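You operate a simulated robot arm through the tools that you are given. There is no shell and no other tool. Be economical: measure what you need, move in short steps, check, and stop when the job is done.

The job below is to be done with a simulated robot arm. You get a single attempt, and the scene is never put back.

Task
Put the grey bracket from the top of the grey bench on the black mat. Then take the grease brush and put it on top of the red strip. Then shut the lower blue drawer. Then open the clear lid. Keep to this order.

The check looks at the end state, three seconds after you hand in, the way a careful person would. Anything else that was tipped, shoved, dropped, spilled or broken makes it a failure. A push-on lid holds only when it is set on centred and level and pressed home; a screw cap is set on level and turned clockwise until tight.

Robot
A 6-joint arm with a two-finger gripper on a trunk, on a base that drives. Base frame: it is fixed to the floor where the robot stands at the start and does not move with it; the origin is under the middle of the robot, x ahead of it, y to its left, z up; the surface under the hand at the start is at about z = 88.6. Lengths are in cm, angles in rad, forces in N, time in s.
Its first joint turns from -2.897 to 2.897 rad. Places, roughly: black mat (20x20 cm) [132, 232, 88]; clear lid [-160, 370, 90]; grease brush (3x3x12 cm) [50, 0, 100]; grey bracket [75, 0, 100]; lower blue drawer [30, -40, 60]; red strip (13x6x5 cm) [-220, 270, 60]. Payload 2.45 kg.
The TCP is the grasp point between the finger pads, 2 cm short of the fingertips. In the tool frame z runs along the fingers and y along their closing line. Largest opening 14 cm; the body of the gripper starts 16.8 cm behind the TCP.
Orientation is told as [roll, pitch, yaw] about the base's x, y, z axes, in that order, counted from this pose: with the fingers straight down and closing along the base's y, the tool's x points along the base's -x, its y along +y and its z along -z.

Tools
- The arm moves only by the tool jog_arm. Its argument "increments" is a list that holds one entry, the list of rows, each a list of 7 numbers: the shift along the tool's x, y, z in cm, then the turn, a rotation vector about the tool's x, y, z in rad, then the opening in per cent of the stroke, from 0 (shut) to 100 (fully open). In form: [[[dx, dy, dz, rx, ry, rz, grip], ...]]. A call has 1 to 8 rows; each row shifts and turns the commanded pose from where the row before left it, along the tool's axes as they then stand. Rows are played at 5 a second. More than 5 cm and 0.15 rad between two rows, or a gripper value outside its range, and nothing of the call is played. A pose out of reach is approached as far as the arm can. The call stops where the force on the tool passes 40 N (or 10 N more than at its start, if that is more) or the arm is blocked; 0.2 s more then pass. Each finger travels about 4.5 cm/s and halts on what it meets, pressing with about 32 N; the grip force reading is that of the motor and also rises with nothing between the fingers. The clock runs only during rows and for 0.2 s after the last one: add rows that do not move to give the fingers time. It gives the time, the measured TCP pose, the force on the tool (base axes), the opening and the grip force at its end, in the units of the frame above (readings bear some noise), with the torque about the TCP (base axes, N m) and any sound that the robot's microphone picked up.
- Cameras (640 x 400 px; columns grow to the right, rows downward): "scene" is now at [-12.88, 11.9, 112.76]; the picture's right is [-0.69, -0.72, 0.00], its down [-0.30, 0.29, -0.91] and it looks along [0.65, -0.63, -0.42] (base axes); focal length 235 px, centre (320, 200). "wrist" rides on the gripper at [7.8, 1.1, -20.9] in the tool frame; the picture's right is [-0.14, 0.99, 0.00], its down [-0.92, -0.13, -0.37] and it looks along [-0.37, -0.05, 0.93] (tool axes); focal length 280 px, centre (320, 200). There is no depth. A picture from a camera that has moved, and an enlarged one, comes with that camera's place and axes in the base frame and with its lens. The place of the scene camera against the robot may be out by one fixed shift of up to 1.8 cm in any direction.
- camera(camera): a new picture of that camera. It takes no simulated time.
- drive_base(legs): drives the robot by 1 to 6 legs, each [ahead, left, turn to the left] in cm, cm and rad, along the robot's own axes; the way and the turn of a leg run together, so that a leg with both is an arc; at most 150 cm and 3.142 rad a leg. The arm and the cameras ride along, it lands a little off, and it stops where it bumps. It gives what a move gives.
- aim_head(pan, tilt): turns the head with the scene camera to pan (to the left, within 2.496 rad either way) and tilt (down, from -0.506 to 1.204), counted from straight ahead of the robot. It gives what a move gives.
- zoom(camera, box): a new picture of the part [left, top, right, bottom] of that camera's present view, enlarged. It takes no simulated time.
- finish_job(): hands the job in; it is judged then, once.

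Work in short steps. Places have to be worked out from the pictures, the camera data and where the tool is seen: move nearer, look again, correct. Check each grasp and each placing, and mend what went wrong. You have 165 turns and 128 pictures in all, those below and enlarged ones among them. Open the gripper and draw the arm clear of the work before you hand the job in, unless the task says otherwise; then end with one line.

The tools are called after "Request:" as a command line: name --argument value ..., lists and objects as JSON in quotes. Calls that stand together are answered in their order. jog_arm: Moves the arm, as the interface text tells. Its arguments: {"type":"object","properties":{"increments":{"type":"array","items":{"type":"array","items":{"type":"array","items":{"type":"number"}}}}},"required":["increments"]} The other tools are called the same way: drive_base (legs) drives the base; aim_head (pan, tilt) turns the head that bears the scene camera; camera (camera) takes a picture; zoom (camera, box) takes an enlarged picture of a part of a camera's view; finish_job () hands the job in.

At the start:

```text
clock: 0.0
eef_pos: [50.26, -38.08, 112.3]
tool_rot: [0.0, -0.001, 0.0]
ft_force: [-0.2, 0.2, -0.1]
ft_torque: [0.0, -0.01, -0.01]
opening: 14.0
grip_force: 0.0
robot x, y, heading: [-0.24, 0.35, -0.001]
head pan, tilt: [-0.764, 0.435]
```

scene: 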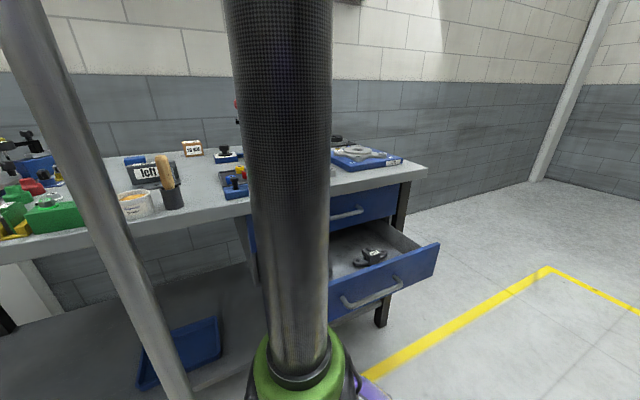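
wrist: 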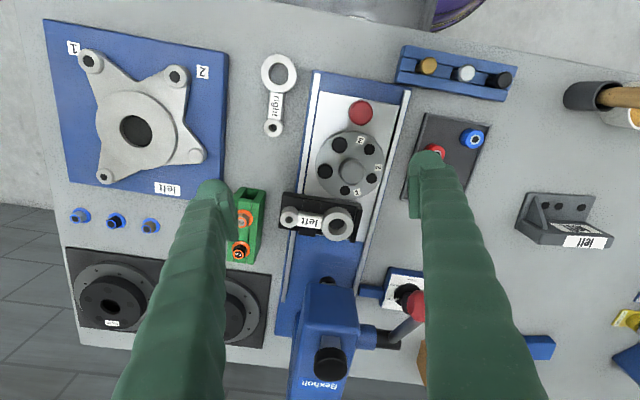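

I'll look around the bench to see bracket and brush.

Request:
aim_head --pan 0.0 --tilt 0.5

Request:
camera --camera "scene"

Request:
aim_head --pan 1.2 --tilt 0.3

Request:
camera --camera "scene"

Request:
aim_head --pan 2.3 --tilt 0.3

Request:
camera --camera "scene"

```text
clock: 1.1
eef_pos: [50.05, -38.18, 112.4]
tool_rot: [0.001, 0.001, 0.0]
ft_force: [-0.4, -0.4, -0.3]
ft_torque: [0.01, -0.05, 0.0]
opening: 13.99
grip_force: 0.1
robot x, y, heading: [0.03, 0.12, 0.001]
head pan, tilt: [0.0, 0.499]
```

```text
125 pictures are left
camera scene: at [-10.44, 18.27, 112.18], right [0.0, -1.0, 0.0], down [-0.48, 0.0, -0.88], along [0.88, 0.0, -0.48], focal length 235 px, centre (320, 200)
```

scene: 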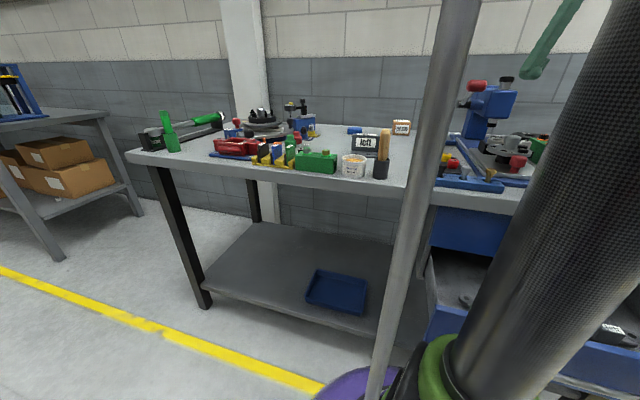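

```text
clock: 2.5
eef_pos: [50.07, -37.99, 112.24]
tool_rot: [-0.001, 0.0, 0.001]
ft_force: [-0.8, 0.7, 0.2]
ft_torque: [-0.02, 0.03, 0.0]
opening: 14.01
grip_force: 0.1
robot x, y, heading: [0.16, 0.1, 0.004]
head pan, tilt: [1.201, 0.3]
```

```text
124 pictures are left
camera scene: at [-16.16, 26.98, 114.02], right [0.93, -0.36, 0.0], down [-0.11, -0.28, -0.96], along [0.35, 0.89, -0.3], focal length 235 px, centre (320, 200)
```

scene: 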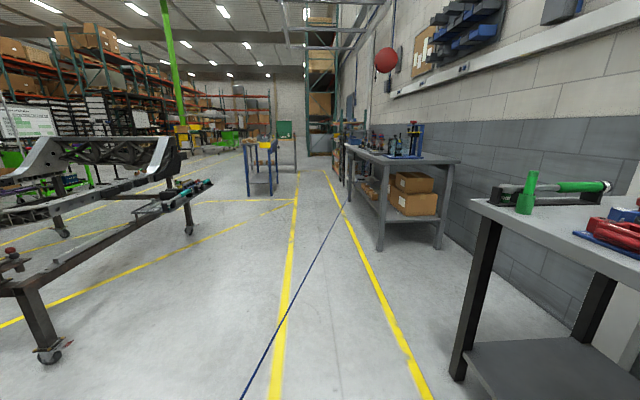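

```text
clock: 3.8
eef_pos: [50.06, -38.08, 112.32]
tool_rot: [0.0, 0.001, 0.001]
ft_force: [0.1, 0.3, 0.0]
ft_torque: [-0.01, -0.02, -0.01]
opening: 14.0
grip_force: 0.2
robot x, y, heading: [-0.35, 0.18, -0.001]
head pan, tilt: [2.3, 0.3]
```

```text
123 pictures are left
camera scene: at [-25.76, 25.24, 114.02], right [0.75, 0.67, 0.0], down [0.2, -0.22, -0.96], along [-0.64, 0.71, -0.3], focal length 235 px, centre (320, 200)
```

scene: 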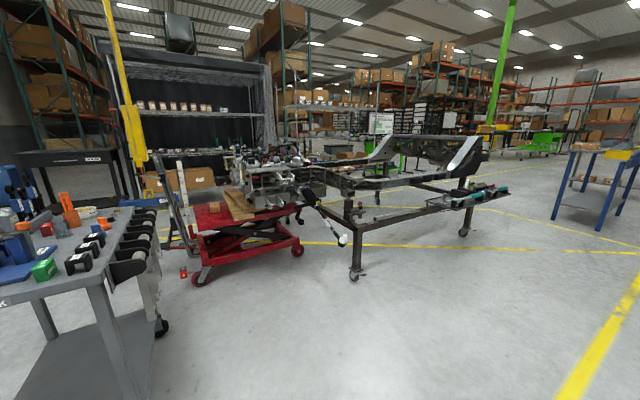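

Bracket estimated around (70,1), brush pot around (48,0). I raise the arm and move toward them for a close look.

Request:
jog_arm --increments '[[[0, 0, -5, 0, 0, 0, 100], [0, 0, -5, 0, 0, 0, 100], [-1, 4.8, 0, 0, 0, 0, 100], [-1, 4.8, 0, 0, 0, 0, 100], [-1, 4.8, 0, 0, 0, 0, 100], [-1, 4.8, 0, 0, 0, 0, 100], [-1, 4.8, 0, 0, 0, 0, 100], [-1, 4.8, 0, 0, 0, 0, 100]]]'

Request:
camera --camera "wrist"

Request:
aim_head --pan -0.2 --tilt 0.4

Request:
camera --camera "scene"

```text
clock: 5.6
eef_pos: [56.08, -9.36, 122.02]
tool_rot: [0.0, -0.001, 0.0]
ft_force: [-0.5, -1.2, -0.1]
ft_torque: [0.07, -0.02, -0.02]
opening: 14.01
grip_force: 0.0
robot x, y, heading: [-0.15, -0.11, -0.005]
head pan, tilt: [2.3, 0.3]
```

```text
122 pictures are left
camera wrist: at [48.35, -8.26, 143.18], right [0.14, 0.99, 0.0], down [0.92, -0.13, 0.37], along [0.37, -0.05, -0.93], focal length 280 px, centre (320, 200)
```

wrist: 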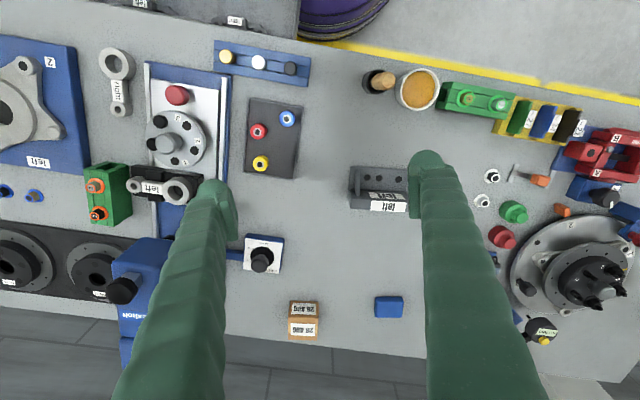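

```text
clock: 7.9
eef_pos: [56.18, -9.36, 122.12]
tool_rot: [0.0, 0.0, 0.001]
ft_force: [0.6, -0.4, -0.1]
ft_torque: [-0.01, 0.01, -0.02]
opening: 14.01
grip_force: 0.2
robot x, y, heading: [0.32, 0.0, -0.004]
head pan, tilt: [-0.201, 0.4]
```

```text
121 pictures are left
camera scene: at [-10.46, 16.44, 113.09], right [-0.2, -0.98, 0.0], down [-0.38, 0.08, -0.92], along [0.9, -0.18, -0.39], focal length 235 px, centre (320, 200)
```

scene: 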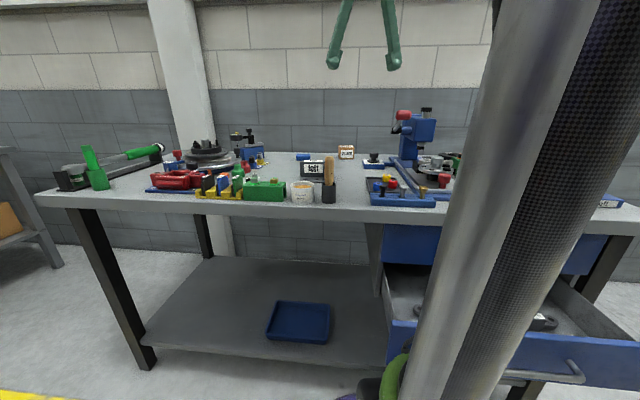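

The bracket sits near (69,1). I zoom in on both objects.

Request:
zoom --camera "wrist" --box '[320, 50, 480, 230]'

Request:
zoom --camera "scene" --box '[260, 130, 400, 220]'

```text
2.22 times, centred on (400, 140) of wrist
camera zoom: at [48.35, -8.32, 143.18], right [0.14, 0.99, 0.0], down [0.92, -0.13, 0.37], along [0.37, -0.05, -0.93], focal length 623 px, centre (142, 333)
```

zoom: 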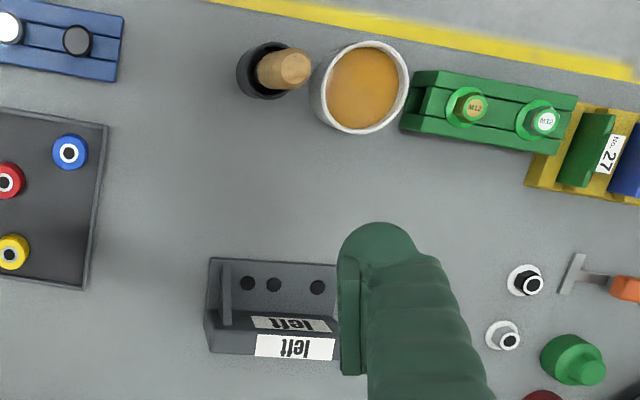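

```text
4.44 times, centred on (330, 175) of scene
camera zoom: at [-10.46, 16.44, 113.09], right [-0.2, -0.98, 0.0], down [-0.38, 0.08, -0.92], along [0.9, -0.18, -0.39], focal length 1043 px, centre (276, 311)
```

zoom: 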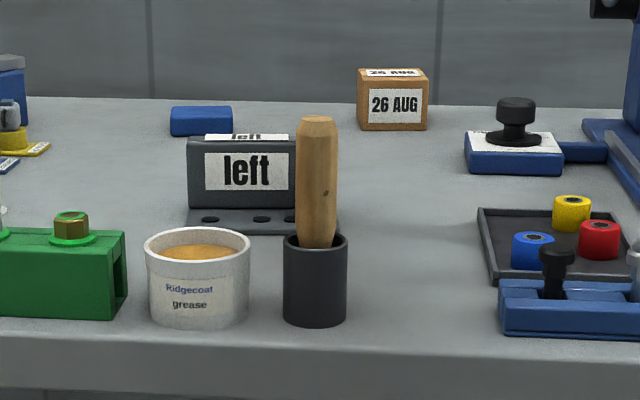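

The bracket is an L: wall on the far side (x≈69–71.3, y≈-5.5..6), about 2 cm thick. I'll move above it and turn the fingers to close along x.

Request:
jog_arm --increments '[[[-3.5, 2.5, 0, 0, 0, -0.15, 100], [-3.5, 2.5, 0, 0, 0, 0, 100], [-3.5, 2.5, 0, 0, 0, 0, 100], [-3.5, 2.5, 0, 0, 0, 0, 100], [0, 0, 0, 0, 0, -0.15, 100], [0, 0, 0, 0, 0, -0.15, 100], [0, 0, 0, 0, 0, -0.15, 100], [0, 0, 0, 0, 0, -0.15, 100]]]'

Request:
jog_arm --increments '[[[0, 0, 0, 0, 0, -0.15, 100], [0, 0, 0, 0, 0, -0.15, 100], [0, 0, 0, 0, 0, -0.15, 100], [0, 0, 0, 0, 0, -0.15, 100], [0, 0, 0, 0, 0, -0.15, 100], [0, 0, 0, 0, 0, -0.07, 100], [0, 0, 0, 0, 0, 0, 100]]]'

Request:
camera --camera "wrist"

```text
clock: 9.7
eef_pos: [68.91, 2.13, 122.22]
tool_rot: [0.0, 0.0, 0.753]
ft_force: [-0.3, -0.2, -1.2]
ft_torque: [0.02, 0.0, 0.01]
opening: 14.01
grip_force: 0.1
robot x, y, heading: [-0.05, 0.11, 0.002]
head pan, tilt: [-0.201, 0.4]
```

```text
clock: 11.3
eef_pos: [68.86, 2.3, 122.37]
tool_rot: [0.0, 0.0, 1.57]
ft_force: [-0.2, 0.0, -0.1]
ft_torque: [0.0, -0.01, 0.01]
opening: 14.0
grip_force: 0.0
robot x, y, heading: [-0.13, 0.23, 0.0]
head pan, tilt: [-0.201, 0.4]
```

```text
118 pictures are left
camera wrist: at [67.85, -5.55, 143.37], right [-0.99, 0.14, 0.0], down [0.13, 0.92, 0.37], along [0.05, 0.36, -0.93], focal length 280 px, centre (320, 200)
```

wrist: 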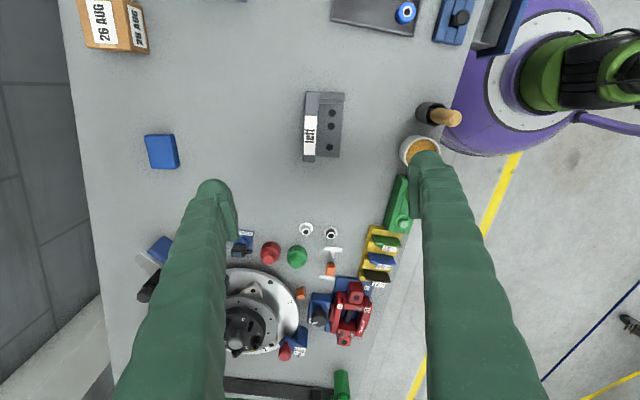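

Wall centre confirmed at (70.3, 0.1), top ≈95. Align and descend partway, then recheck.

Request:
jog_arm --increments '[[[1.7, -1.4, 2, 0, 0, 0, 70], [0, 0, 5, 0, 0, 0, 60], [0, 0, 5, 0, 0, 0, 60], [0, 0, 5, 0, 0, 0, 60], [0, 0, 4, 0, 0, 0, 60], [0, 0, 0, 0, 0, 0, 60]]]'

Request:
camera --camera "wrist"

Request:
zoom --camera "scene" --box '[260, 120, 400, 220]'

```text
clock: 12.7
eef_pos: [70.37, 0.27, 101.5]
tool_rot: [-0.001, 0.001, 1.57]
ft_force: [-0.3, -0.2, 0.8]
ft_torque: [-0.03, 0.0, 0.02]
opening: 8.4
grip_force: 0.1
robot x, y, heading: [0.08, -0.42, 0.003]
head pan, tilt: [-0.201, 0.4]
```

```text
117 pictures are left
camera wrist: at [69.29, -7.4, 122.5], right [-0.99, 0.14, 0.0], down [0.13, 0.92, 0.37], along [0.05, 0.36, -0.93], focal length 280 px, centre (320, 200)
```

wrist: 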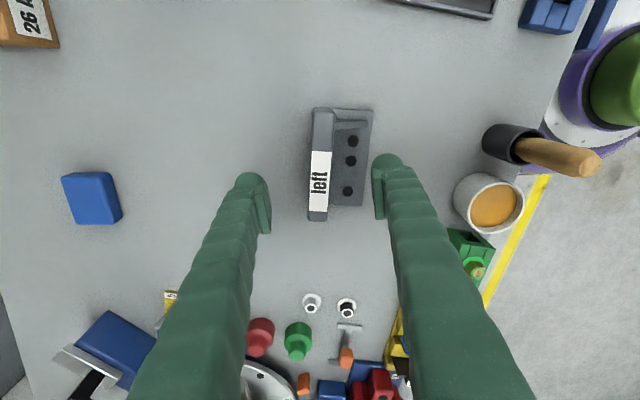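

```text
4.00 times, centred on (330, 170) of scene
camera zoom: at [-10.45, 16.44, 113.09], right [-0.2, -0.98, 0.0], down [-0.38, 0.08, -0.92], along [0.9, -0.18, -0.39], focal length 939 px, centre (280, 320)
```

zoom: 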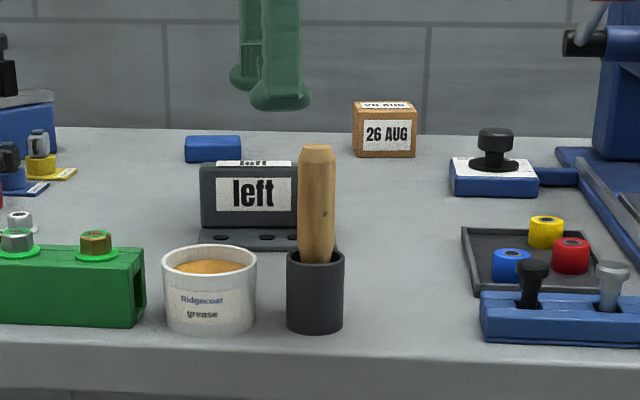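

Aligned. Descend to z≈93.3 and close.

Request:
jog_arm --increments '[[[0, 0, 4, 0, 0, 0, 50], [0, 0, 4.2, 0, 0, 0, 50], [0, 0, 0, 0, 0, 0, 50], [0, 0, 0, 0, 0, 0, 0], [0, 0, 0, 0, 0, 0, 0], [0, 0, 0, 0, 0, 0, 0], [0, 0, 0, 0, 0, 0, 0], [0, 0, 0, 0, 0, 0, 0]]]'

Request:
camera --camera "wrist"

```text
clock: 14.5
eef_pos: [70.38, 0.35, 93.23]
tool_rot: [0.001, 0.0, 1.57]
ft_force: [0.5, -0.1, -0.4]
ft_torque: [0.0, 0.02, 0.07]
opening: 2.2
grip_force: 32.3
robot x, y, heading: [0.32, -0.05, 0.004]
head pan, tilt: [-0.201, 0.4]
```

```text
115 pictures are left
camera wrist: at [69.28, -7.35, 114.38], right [-0.99, 0.14, 0.0], down [0.13, 0.92, 0.37], along [0.05, 0.36, -0.93], focal length 280 px, centre (320, 200)
```

wrist: 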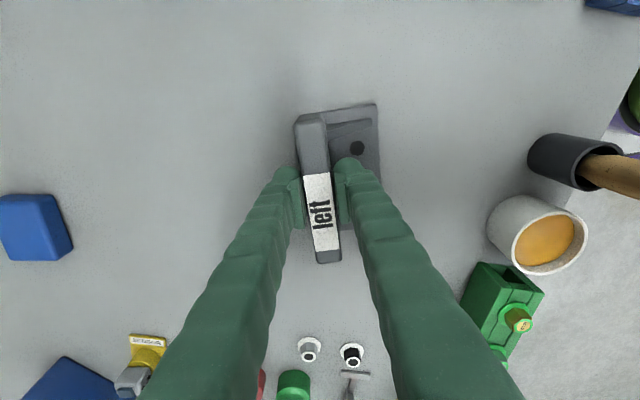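

Gripped on the wall (2.2 cm). Lift straight up.

Request:
jog_arm --increments '[[[0, 0, -3, 0, 0, 0, 0], [0, 0, -5, 0, 0, 0, 0], [0, 0, -5, 0, 0, 0, 0], [0, 0, -5, 0, 0, 0, 0], [0, 0, -5, 0, 0, 0, 0], [0, 0, -5, 0, 0, 0, 0]]]'

Request:
camera --camera "wrist"

Request:
aim_head --pan 1.0 --tilt 0.1

Request:
zoom --camera "scene" --box '[220, 100, 540, 300]'

```text
clock: 15.9
eef_pos: [70.22, 0.55, 120.97]
tool_rot: [-0.001, -0.001, 1.57]
ft_force: [-1.1, 0.0, -4.6]
ft_torque: [0.02, 0.0, 0.01]
opening: 2.21
grip_force: 32.2
robot x, y, heading: [-0.39, 0.19, 0.0]
head pan, tilt: [-0.201, 0.4]
```

```text
114 pictures are left
camera wrist: at [69.2, -7.29, 142.14], right [-0.99, 0.14, 0.0], down [0.13, 0.92, 0.37], along [0.05, 0.36, -0.93], focal length 280 px, centre (320, 200)
```

wrist: 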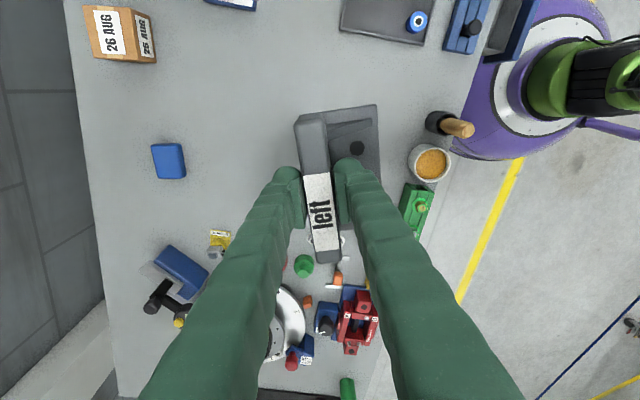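

```text
clock: 17.3
eef_pos: [70.19, 0.35, 121.13]
tool_rot: [0.0, 0.0, 1.569]
ft_force: [-0.5, -0.4, -4.0]
ft_torque: [0.0, 0.01, 0.0]
opening: 2.18
grip_force: 32.1
robot x, y, heading: [-0.09, -0.0, 0.001]
head pan, tilt: [1.0, 0.099]
```

```text
2.00 times, centred on (380, 200) of scene
camera zoom: at [-14.54, 26.03, 115.88], right [0.84, -0.54, 0.0], down [-0.05, -0.08, -0.99], along [0.54, 0.84, -0.1], focal length 469 px, centre (200, 200)
```

zoom: 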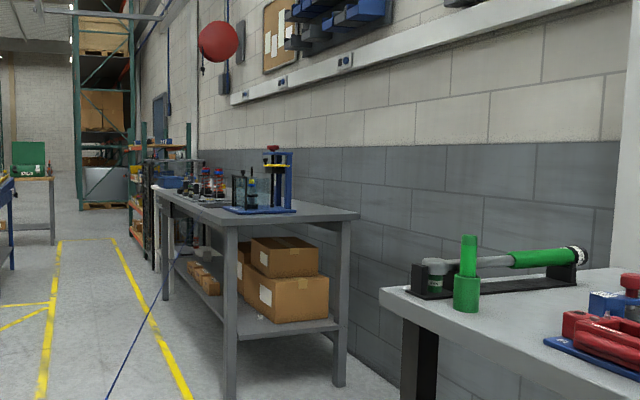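

Bracket is held (≈0.4 kg). Benches run along direction (0.3, 0.95); I retract the arm, turn the base −0.305 to face the bench squarely, and back off a bit.

Request:
jog_arm --increments '[[[0, 5, 0, 0, 0, 0, 0], [0, 5, 0, 0, 0, 0, 0], [0, 5, 0, 0, 0, 0, 0], [0, 5, 0, 0, 0, 0, 0], [0, 3, 0, 0, 0, 0, 0]]]'

Request:
drive_base --legs '[[-8, 0, 0], [0, 0, -0.305]]'

Request:
aim_head --pan 1.1 --tilt 0.35

Request:
camera --camera "scene"

```text
clock: 18.5
eef_pos: [47.1, 0.77, 121.05]
tool_rot: [-0.001, 0.001, 1.57]
ft_force: [0.2, 0.3, -4.0]
ft_torque: [0.01, 0.09, -0.01]
opening: 2.19
grip_force: 32.1
robot x, y, heading: [0.2, 0.21, -0.001]
head pan, tilt: [1.0, 0.099]
```

```text
clock: 20.6
eef_pos: [37.19, -13.51, 121.11]
tool_rot: [0.001, 0.0, 1.264]
ft_force: [0.1, 0.2, -3.0]
ft_torque: [-0.02, 0.01, 0.01]
opening: 2.21
grip_force: 31.8
robot x, y, heading: [-7.63, -0.19, -0.304]
head pan, tilt: [1.0, 0.099]
```

```text
clock: 21.3
eef_pos: [37.06, -13.5, 121.12]
tool_rot: [0.001, 0.0, 1.267]
ft_force: [0.7, 1.2, -3.5]
ft_torque: [-0.03, -0.01, -0.01]
opening: 2.19
grip_force: 31.7
robot x, y, heading: [-8.27, 0.18, -0.307]
head pan, tilt: [1.1, 0.351]
```

```text
112 pictures are left
camera scene: at [-14.92, 29.81, 113.55], right [0.71, -0.7, 0.0], down [-0.24, -0.24, -0.94], along [0.66, 0.67, -0.34], focal length 235 px, centre (320, 200)
```

scene: 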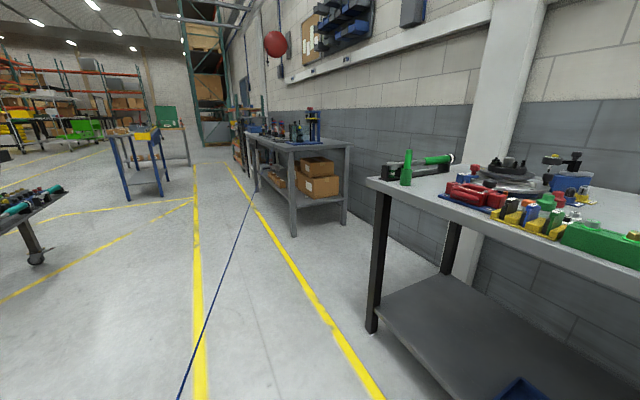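

Lane is clear. Strafe left along the benches.

Request:
drive_base --legs '[[0, 150, 0], [0, 50, 0]]'

Request:
aim_head --pan 0.5 --tilt 0.4

Request:
camera --camera "scene"

```text
clock: 31.2
eef_pos: [98.25, 173.08, 121.2]
tool_rot: [0.002, 0.0, 1.248]
ft_force: [0.3, 0.1, -4.7]
ft_torque: [0.0, -0.02, -0.01]
opening: 2.19
grip_force: 32.1
robot x, y, heading: [53.66, 187.34, -0.325]
head pan, tilt: [1.1, 0.351]
```

```text
clock: 32.2
eef_pos: [98.22, 173.11, 121.05]
tool_rot: [0.001, -0.001, 1.246]
ft_force: [0.4, 0.3, -3.6]
ft_torque: [0.0, -0.02, 0.0]
opening: 2.2
grip_force: 31.5
robot x, y, heading: [53.3, 187.38, -0.322]
head pan, tilt: [0.499, 0.4]
```

```text
111 pictures are left
camera scene: at [49.44, 212.33, 113.09], right [0.18, -0.98, 0.0], down [-0.38, -0.07, -0.92], along [0.91, 0.16, -0.39], focal length 235 px, centre (320, 200)
```

scene: 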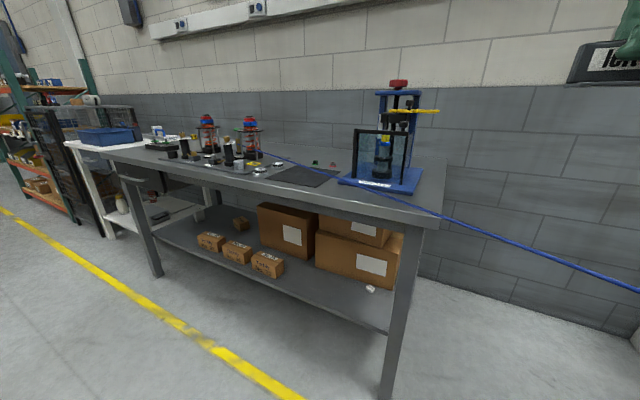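

There's a blue line (cable?) crossing the view; I zoom to understand it and find the mat.

Request:
zoom --camera "scene" --box '[160, 100, 480, 300]'

Request:
aim_head --pan -0.7 --tilt 0.5

Request:
camera --camera "scene"

```text
2.00 times, centred on (320, 200) of scene
camera zoom: at [49.44, 212.33, 113.09], right [0.18, -0.98, 0.0], down [-0.38, -0.07, -0.92], along [0.91, 0.16, -0.39], focal length 469 px, centre (320, 200)
```

zoom: 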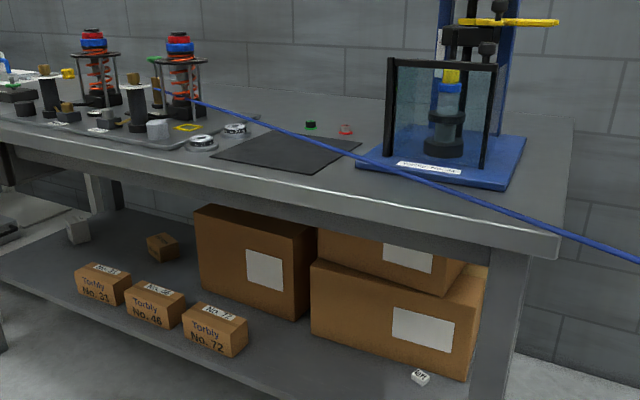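

```text
clock: 33.6
eef_pos: [98.16, 173.01, 121.15]
tool_rot: [-0.002, -0.001, 1.246]
ft_force: [-0.5, 0.1, -4.5]
ft_torque: [-0.01, -0.05, -0.01]
opening: 2.21
grip_force: 31.5
robot x, y, heading: [53.4, 187.02, -0.326]
head pan, tilt: [-0.7, 0.499]
```

```text
109 pictures are left
camera scene: at [45.07, 202.93, 112.18], right [-0.85, -0.52, 0.0], down [-0.25, 0.41, -0.88], along [0.46, -0.75, -0.48], focal length 235 px, centre (320, 200)
```

scene: 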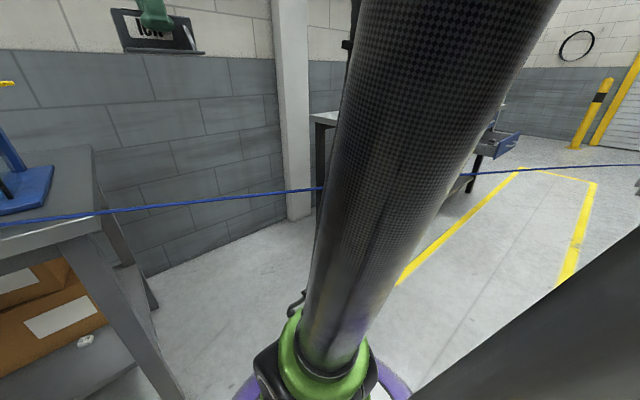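

The line seems to hang in air at bench height and I apparently passed through it. I look back along it to see where it ends.

Request:
aim_head --pan -1.6 --tilt 0.3

Request:
camera --camera "scene"

Request:
camera --camera "wrist"

```text
clock: 34.8
eef_pos: [98.24, 173.02, 121.16]
tool_rot: [-0.001, 0.0, 1.249]
ft_force: [-1.2, -1.3, -3.9]
ft_torque: [0.01, -0.02, -0.01]
opening: 2.22
grip_force: 31.8
robot x, y, heading: [53.47, 187.44, -0.323]
head pan, tilt: [-1.6, 0.3]
```

```text
108 pictures are left
camera scene: at [37.11, 201.93, 114.01], right [-0.94, 0.34, 0.0], down [0.1, 0.28, -0.96], along [-0.33, -0.9, -0.3], focal length 235 px, centre (320, 200)
```

scene: 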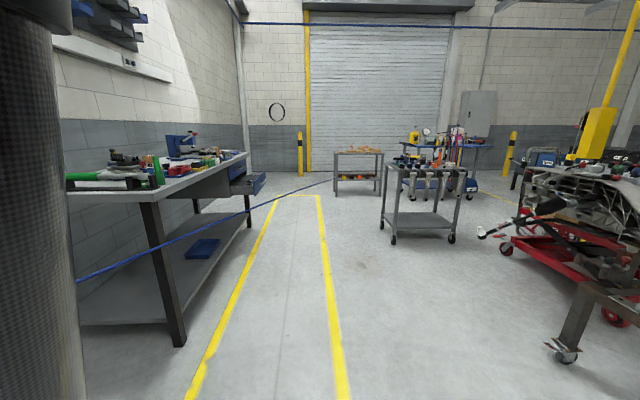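

```text
107 pictures are left
camera wrist: at [94.76, 165.98, 142.18], right [-0.9, 0.45, 0.0], down [0.41, 0.83, 0.37], along [0.16, 0.33, -0.93], focal length 280 px, centre (320, 200)
```

wrist: 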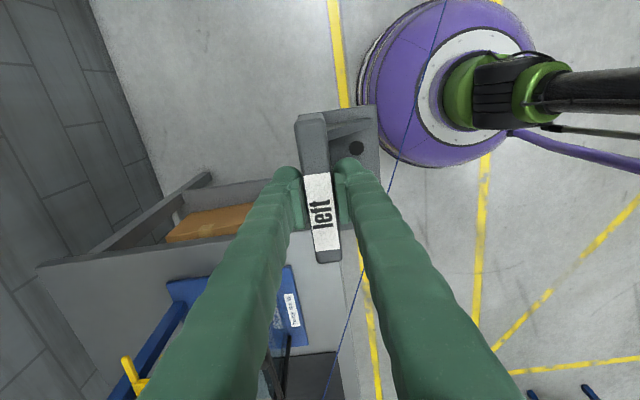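

The line is a static taut line at z≈91 passing by the mat; my trunk went through it with no effect, so it is probably only visual. I retract a bit more to clear the press and strafe to put the mat straight ahead.

Request:
jog_arm --increments '[[[0, 4, 0, 0, 0, 0, 0], [0, 4, 0, 0, 0, 0, 0], [0, 0, 0, 0, 0, 0, 0]]]'

Request:
drive_base --legs '[[0, 67, 0]]'

Request:
aim_head --pan -0.1 --tilt 0.5

Request:
camera --camera "scene"

Request:
camera --camera "wrist"

```text
clock: 35.6
eef_pos: [90.49, 175.82, 121.18]
tool_rot: [0.0, 0.0, 1.25]
ft_force: [0.1, -0.5, -4.3]
ft_torque: [0.0, -0.03, 0.02]
opening: 2.2
grip_force: 32.3
robot x, y, heading: [53.36, 187.35, -0.324]
head pan, tilt: [-1.6, 0.3]
```

```text
clock: 39.4
eef_pos: [112.28, 241.23, 121.18]
tool_rot: [0.0, 0.0, 1.252]
ft_force: [0.8, -0.3, -4.2]
ft_torque: [0.0, 0.0, 0.01]
opening: 2.21
grip_force: 31.2
robot x, y, heading: [74.75, 252.9, -0.319]
head pan, tilt: [-1.6, 0.3]
```

```text
clock: 41.0
eef_pos: [112.26, 241.25, 121.13]
tool_rot: [0.0, -0.001, 1.252]
ft_force: [0.2, -0.2, -4.4]
ft_torque: [0.02, -0.07, 0.06]
opening: 2.21
grip_force: 32.1
robot x, y, heading: [74.76, 252.6, -0.317]
head pan, tilt: [-0.099, 0.499]
```

```text
106 pictures are left
camera scene: at [70.18, 272.3, 112.18], right [-0.41, -0.91, 0.0], down [-0.44, 0.19, -0.88], along [0.8, -0.36, -0.48], focal length 235 px, centre (320, 200)
```

scene: 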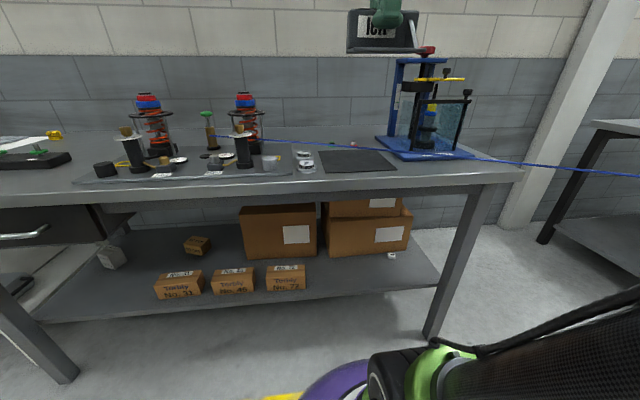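

```text
105 pictures are left
camera wrist: at [108.85, 234.21, 142.21], right [-0.9, 0.44, 0.0], down [0.41, 0.83, 0.37], along [0.16, 0.33, -0.93], focal length 280 px, centre (320, 200)
```

wrist: 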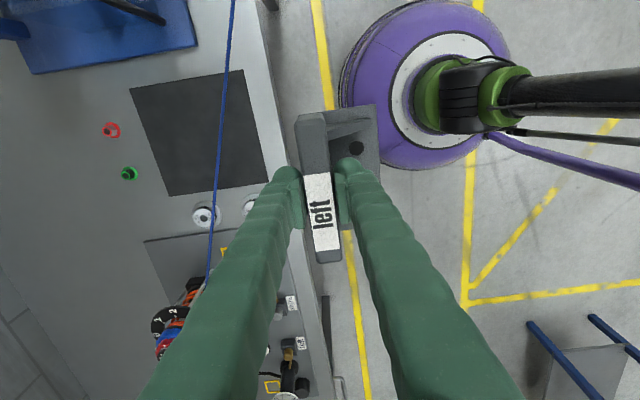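

Mat centre is at (132.7, 231.9); line passes over its front part. I aim to set the bracket in the rear half, TCP at about (138.6, 230.5), clear of line and press.

Request:
jog_arm --increments '[[[0.4, -4.8, 0, 0, 0, 0, 0], [0.4, -4.8, 0, 0, 0, 0, 0], [0.4, -4.8, 0, 0, 0, 0, 0], [0.4, -4.8, 0, 0, 0, 0, 0], [0.4, -4.8, 0, 0, 0, 0, 0], [0, -4.3, 0, 0, 0, 0, 0], [0, 0, 0, 0, 0, 0, 0]]]'

Request:
camera --camera "wrist"

Request:
camera --camera "scene"

```text
clock: 42.5
eef_pos: [138.24, 230.58, 121.18]
tool_rot: [0.001, 0.0, 1.249]
ft_force: [-0.9, -0.3, -4.4]
ft_torque: [-0.03, -0.01, -0.03]
opening: 2.2
grip_force: 32.0
robot x, y, heading: [75.08, 252.73, -0.317]
head pan, tilt: [-0.099, 0.499]
```

```text
104 pictures are left
camera wrist: at [134.91, 223.66, 142.23], right [-0.9, 0.44, 0.0], down [0.41, 0.83, 0.37], along [0.16, 0.33, -0.93], focal length 280 px, centre (320, 200)
```

wrist: 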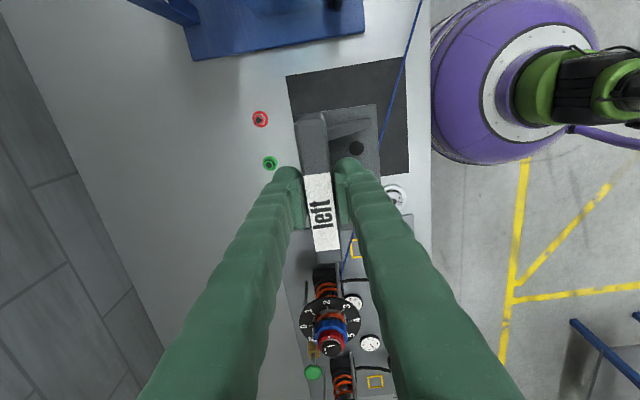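

```text
103 pictures are left
camera scene: at [70.2, 272.3, 112.18], right [-0.41, -0.91, 0.0], down [-0.44, 0.19, -0.88], along [0.8, -0.36, -0.48], focal length 235 px, centre (320, 200)
```

scene: 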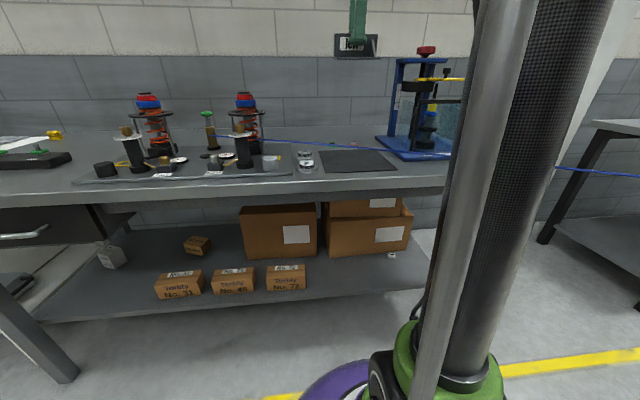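

Position good. Descend to z≈97.

Request:
jog_arm --increments '[[[0, 0, 5, 0, 0, 0, 0], [0, 0, 5, 0, 0, 0, 0], [0, 0, 5, 0, 0, 0, 0], [0, 0, 5, 0, 0, 0, 0], [0, 0, 4, 0, 0, 0, 0], [0, 0, 0, 0, 0, 0, 0]]]'

Request:
zoom --camera "scene" --box '[250, 80, 460, 210]'

Request:
camera --camera "wrist"

```text
clock: 44.0
eef_pos: [138.77, 230.23, 96.99]
tool_rot: [-0.002, 0.0, 1.252]
ft_force: [-0.9, 0.0, -3.7]
ft_torque: [-0.03, -0.05, -0.01]
opening: 2.19
grip_force: 32.3
robot x, y, heading: [74.83, 252.95, -0.32]
head pan, tilt: [-0.099, 0.499]
```

```text
3.05 times, centred on (355, 145) of scene
camera zoom: at [70.2, 272.3, 112.18], right [-0.41, -0.91, 0.0], down [-0.44, 0.19, -0.88], along [0.8, -0.36, -0.48], focal length 715 px, centre (213, 368)
```

zoom: 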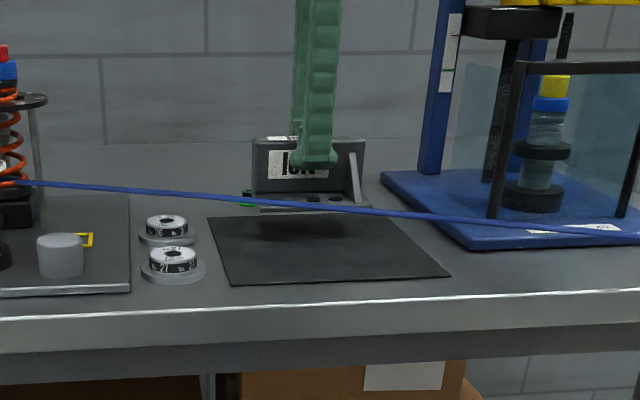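

```text
101 pictures are left
camera wrist: at [135.19, 223.14, 117.97], right [-0.9, 0.44, 0.0], down [0.41, 0.83, 0.37], along [0.16, 0.33, -0.93], focal length 280 px, centre (320, 200)
```

wrist: 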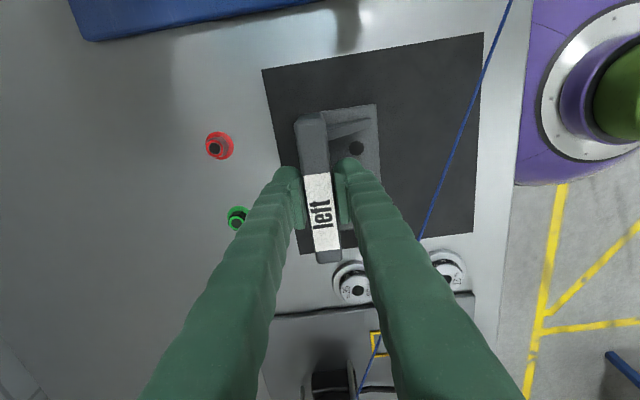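

Over the mat's rear half. Lower slowly to contact.

Request:
jog_arm --increments '[[[0, 0, 1.5, 0, 0, 0, 0], [0, 0, 1.2, 0, 0, 0, 0], [0, 0, 0.3, 0, 0, 0, 0], [0, 0, 0.3, 0, 0, 0, 0], [0, 0, 0, 0, 0, 0, 0], [0, 0, 0, 0, 0, 0, 0]]]'

```text
clock: 45.4
eef_pos: [138.51, 230.57, 93.81]
tool_rot: [0.0, 0.001, 1.251]
ft_force: [0.5, -0.1, -3.9]
ft_torque: [-0.02, -0.02, 0.0]
opening: 2.18
grip_force: 32.1
robot x, y, heading: [75.32, 252.68, -0.319]
head pan, tilt: [-0.099, 0.499]
```

Request:
jog_arm --increments '[[[0, 0, 0.3, 0, 0, 0, 0], [0, 0, 0, 0, 0, 0, 0]]]'

Request:
zoom --camera "scene" --box '[300, 110, 400, 190]'

```text
clock: 46.0
eef_pos: [138.57, 230.44, 93.48]
tool_rot: [-0.001, 0.0, 1.252]
ft_force: [12.6, -6.4, 28.5]
ft_torque: [-0.08, -0.19, -0.04]
opening: 2.2
grip_force: 32.2
robot x, y, heading: [75.1, 252.49, -0.316]
head pan, tilt: [-0.099, 0.499]
```

```text
5.00 times, centred on (350, 150) of scene
camera zoom: at [70.18, 272.3, 112.17], right [-0.41, -0.91, 0.0], down [-0.44, 0.19, -0.88], along [0.8, -0.36, -0.48], focal length 1174 px, centre (170, 450)
```

zoom: 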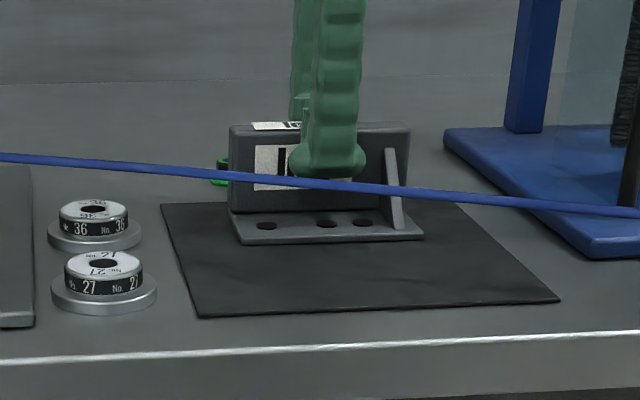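

Contact made with the mat. Release and rise.

Request:
jog_arm --increments '[[[0, 0, -0.1, 0, 0, 0, 15], [0, 0, 0, 0, 0, 0, 40], [0, 0, 0, 0, 0, 0, 40], [0, 0, -2, 0, 0, 0, 40], [0, 0, -5, 0, 0, 0, 40], [0, 0, -5, 0, 0, 0, 40], [0, 0, -5, 0, 0, 0, 40], [0, 0, -5, 0, 0, 0, 40]]]'

Request:
camera --camera "wrist"

```text
clock: 47.8
eef_pos: [138.6, 230.25, 115.81]
tool_rot: [0.0, 0.0, 1.253]
ft_force: [-0.2, 0.6, 0.1]
ft_torque: [0.01, -0.03, 0.02]
opening: 5.61
grip_force: 0.0
robot x, y, heading: [74.9, 252.8, -0.318]
head pan, tilt: [-0.099, 0.499]
```

```text
99 pictures are left
camera wrist: at [135.22, 223.22, 136.81], right [-0.9, 0.44, 0.0], down [0.41, 0.83, 0.37], along [0.16, 0.33, -0.93], focal length 280 px, centre (320, 200)
```

wrist: 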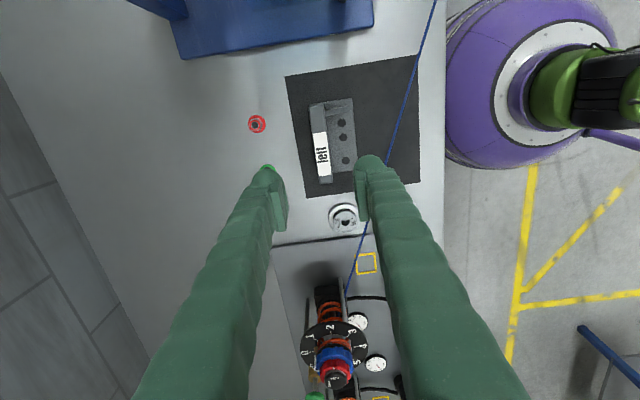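

Bracket rests upright on the mat. I retract the arm and look around for the red strip and clear lid.

Request:
jog_arm --increments '[[[0, 0, -4, 0, 0, 0, 40], [0, 5, 0, 0, 0, 0, 40], [0, 5, 0, 0, 0, 0, 40], [0, 5, 0, 0, 0, 0, 40], [0, 5, 0, 0, 0, 0, 40], [0, 5, 0, 0, 0, 0, 40], [0, 3, 0, 0, 0, 0, 40]]]'

Request:
aim_head --pan 2.49 --tilt 0.3

Request:
camera --camera "scene"

Request:
zoom --camera "scene" --box '[280, 90, 600, 290]'

```text
clock: 49.4
eef_pos: [111.97, 239.17, 119.58]
tool_rot: [-0.001, -0.002, 1.253]
ft_force: [-0.5, 0.8, 0.3]
ft_torque: [0.03, 0.04, -0.03]
opening: 5.6
grip_force: 0.1
robot x, y, heading: [75.27, 252.49, -0.316]
head pan, tilt: [-0.099, 0.499]
```

```text
clock: 51.7
eef_pos: [111.93, 239.15, 119.58]
tool_rot: [-0.001, 0.001, 1.252]
ft_force: [-0.9, 0.9, -0.1]
ft_torque: [0.01, 0.0, 0.0]
opening: 5.6
grip_force: 0.1
robot x, y, heading: [75.09, 252.8, -0.313]
head pan, tilt: [2.491, 0.3]
```

```text
98 pictures are left
camera scene: at [56.58, 283.69, 114.01], right [0.82, 0.57, 0.0], down [0.17, -0.24, -0.96], along [-0.54, 0.79, -0.3], focal length 235 px, centre (320, 200)
```

scene: 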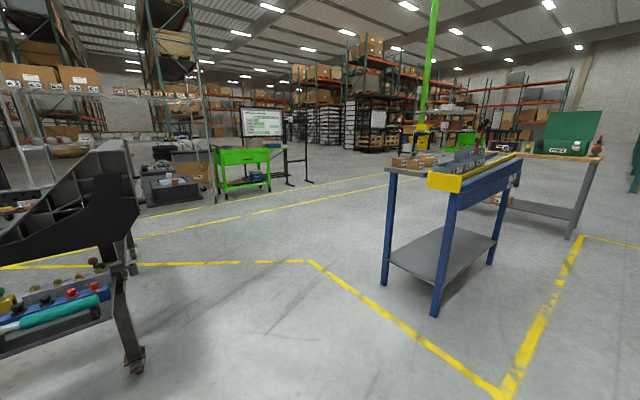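

```text
2.00 times, centred on (440, 190) of scene
camera zoom: at [56.58, 283.69, 114.01], right [0.82, 0.57, 0.0], down [0.17, -0.24, -0.96], along [-0.54, 0.79, -0.3], focal length 469 px, centre (80, 220)
```

zoom: 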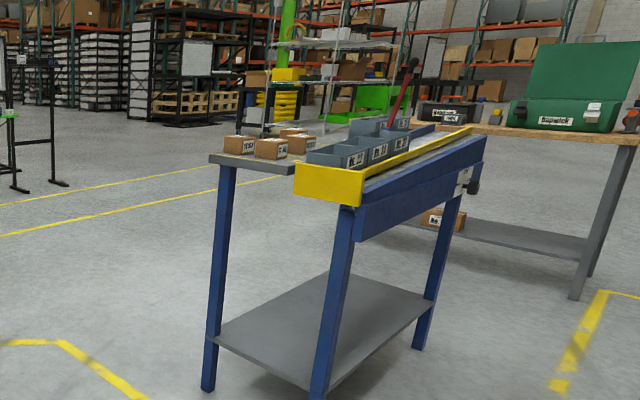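

Request:
aim_head --pan -2.49 --tilt 0.3

Request:
camera --camera "scene"

Request:
zoom --camera "scene" --box '[400, 100, 640, 300]'

```text
clock: 55.6
eef_pos: [111.92, 239.2, 119.58]
tool_rot: [0.0, 0.001, 1.252]
ft_force: [-0.4, 0.8, 0.0]
ft_torque: [-0.05, 0.02, -0.02]
opening: 5.58
grip_force: 0.0
robot x, y, heading: [75.1, 252.34, -0.315]
head pan, tilt: [-2.491, 0.3]
```

```text
96 pictures are left
camera scene: at [53.04, 272.94, 114.01], right [-0.33, 0.94, 0.0], down [0.28, 0.1, -0.96], along [-0.9, -0.31, -0.3], focal length 235 px, centre (320, 200)
```

scene: 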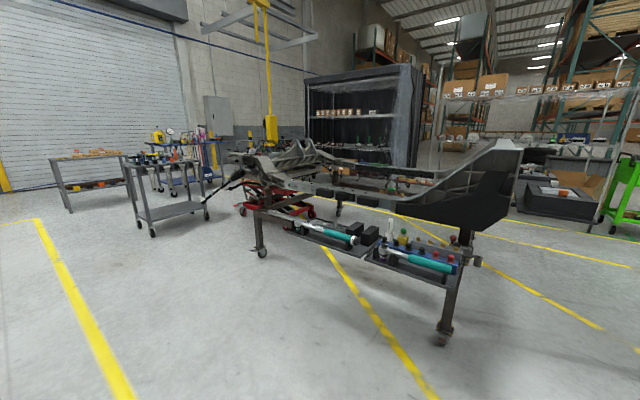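

```text
2.00 times, centred on (520, 200) of scene
camera zoom: at [53.04, 272.94, 114.01], right [-0.33, 0.94, 0.0], down [0.28, 0.1, -0.96], along [-0.9, -0.31, -0.3], focal length 469 px, centre (-80, 200)
```

zoom: 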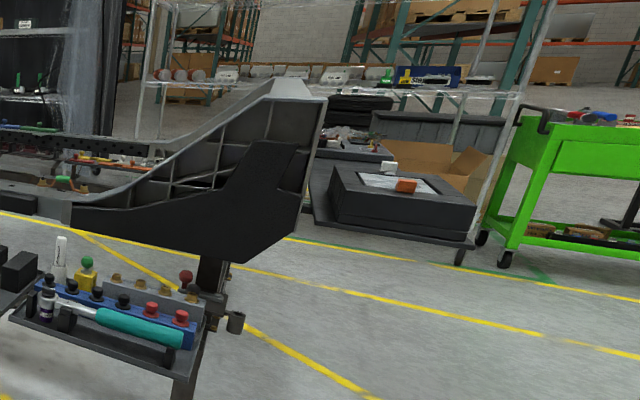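

Strip and lid seem to be around the chassis frame; I'll look closer later. Now go back to the brush: back off 22, strafe right ~248, and turn the gripper back meanwhile.

Request:
drive_base --legs '[[-22, 0, 0], [0, -150, 0], [0, -98, 0]]'

Request:
jog_arm --increments '[[[0, 0, 0, 0, 0, 0.15, 60], [0, 0, 0, 0, 0, 0.15, 60], [0, 0, 0, 0, 0, 0.15, 60], [0, 0, 0, 0, 0, 0.15, 60], [0, 0, 0, 0, 0, 0.15, 60], [0, 0, 0, 0, 0, 0.15, 60], [0, 0, 0, 0, 0, 0.15, 60], [0, 0, 0, 0, 0, 0.15, 60]]]'

Request:
jog_arm --increments '[[[0, 0, 0, 0, 0, 0.15, 60], [0, 0, 0, 0, 0, 0.15, 60], [0, 0, 0, 0, 0, 0.07, 60], [0, 0, 0, 0, 0, 0, 60]]]'

Request:
aim_head --pan -0.2 --tilt 0.4

Request:
camera --camera "scene"

Request:
camera --camera "wrist"

```text
clock: 68.9
eef_pos: [13.99, 11.54, 119.61]
tool_rot: [-0.001, -0.001, 1.245]
ft_force: [-0.2, 0.3, 0.6]
ft_torque: [-0.01, -0.03, 0.02]
opening: 5.62
grip_force: 0.0
robot x, y, heading: [-22.68, 25.1, -0.327]
head pan, tilt: [-2.491, 0.3]
```

```text
clock: 70.7
eef_pos: [13.95, 11.68, 119.59]
tool_rot: [0.001, 0.0, 0.041]
ft_force: [-1.0, 0.0, 0.2]
ft_torque: [0.02, 0.02, -0.02]
opening: 8.39
grip_force: 0.0
robot x, y, heading: [-22.41, 25.74, -0.326]
head pan, tilt: [-2.491, 0.3]
```

```text
clock: 71.7
eef_pos: [13.94, 11.66, 119.52]
tool_rot: [0.001, 0.001, -0.327]
ft_force: [0.4, 0.0, 0.6]
ft_torque: [-0.02, 0.0, -0.01]
opening: 8.42
grip_force: 0.0
robot x, y, heading: [-22.73, 25.32, -0.325]
head pan, tilt: [-2.491, 0.3]
```

```text
clock: 73.9
eef_pos: [13.95, 11.61, 119.7]
tool_rot: [-0.001, 0.0, -0.327]
ft_force: [-0.1, 0.0, -1.1]
ft_torque: [-0.01, 0.0, -0.02]
opening: 8.4
grip_force: 0.0
robot x, y, heading: [-23.09, 25.43, -0.326]
head pan, tilt: [-0.201, 0.4]
```

```text
94 pictures are left
camera scene: at [-27.78, 44.21, 113.09], right [-0.5, -0.86, 0.0], down [-0.34, 0.2, -0.92], along [0.8, -0.46, -0.39], focal length 235 px, centre (320, 200)
```

scene: 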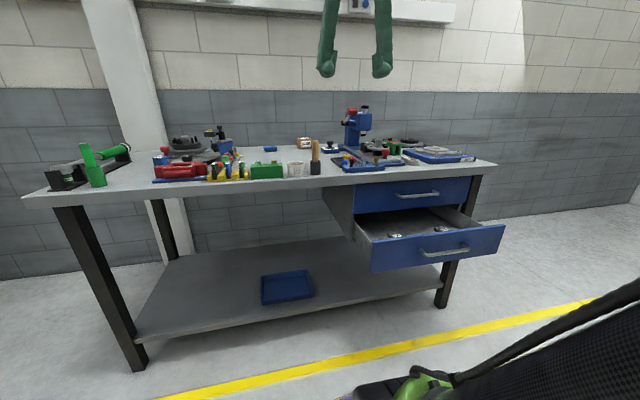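

```text
93 pictures are left
camera wrist: at [6.96, 15.24, 140.64], right [0.45, 0.89, 0.0], down [0.83, -0.42, 0.37], along [0.33, -0.17, -0.93], focal length 280 px, centre (320, 200)
```

wrist: 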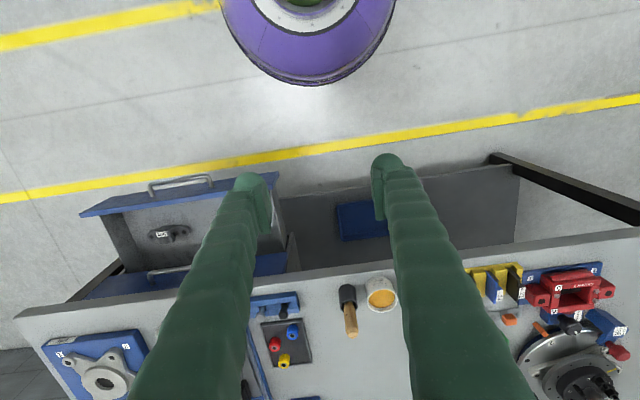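

Brush is at ≈(47.8,1), 75 cm ahead. I zoom to check its lean and heights.

Request:
zoom --camera "scene" --box '[260, 125, 370, 195]'

Request:
zoom --camera "wrist" --box '[240, 250, 440, 375]'

```text
5.71 times, centred on (315, 160) of scene
camera zoom: at [-27.78, 44.21, 113.09], right [-0.5, -0.86, 0.0], down [-0.34, 0.2, -0.92], along [0.8, -0.46, -0.39], focal length 1341 px, centre (349, 429)
```

zoom: 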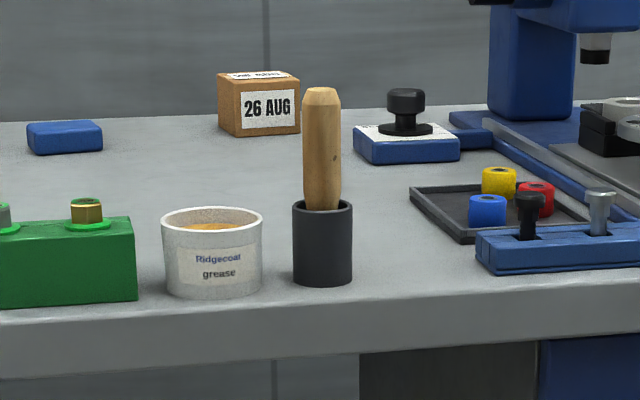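

```text
3.20 times, centred on (340, 312) of wrist
camera zoom: at [6.96, 15.24, 140.64], right [0.45, 0.89, 0.0], down [0.83, -0.42, 0.37], along [0.33, -0.17, -0.93], focal length 897 px, centre (256, -160)
```

zoom: 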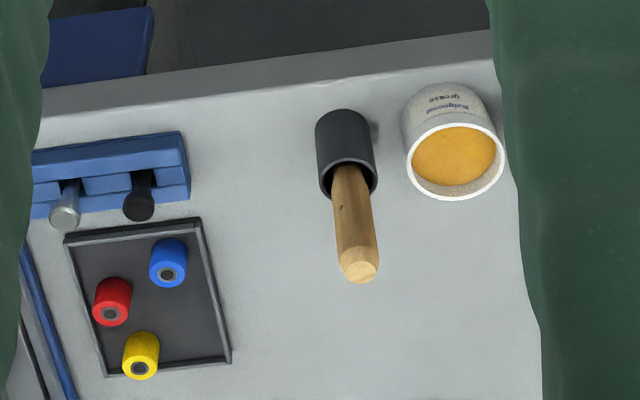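

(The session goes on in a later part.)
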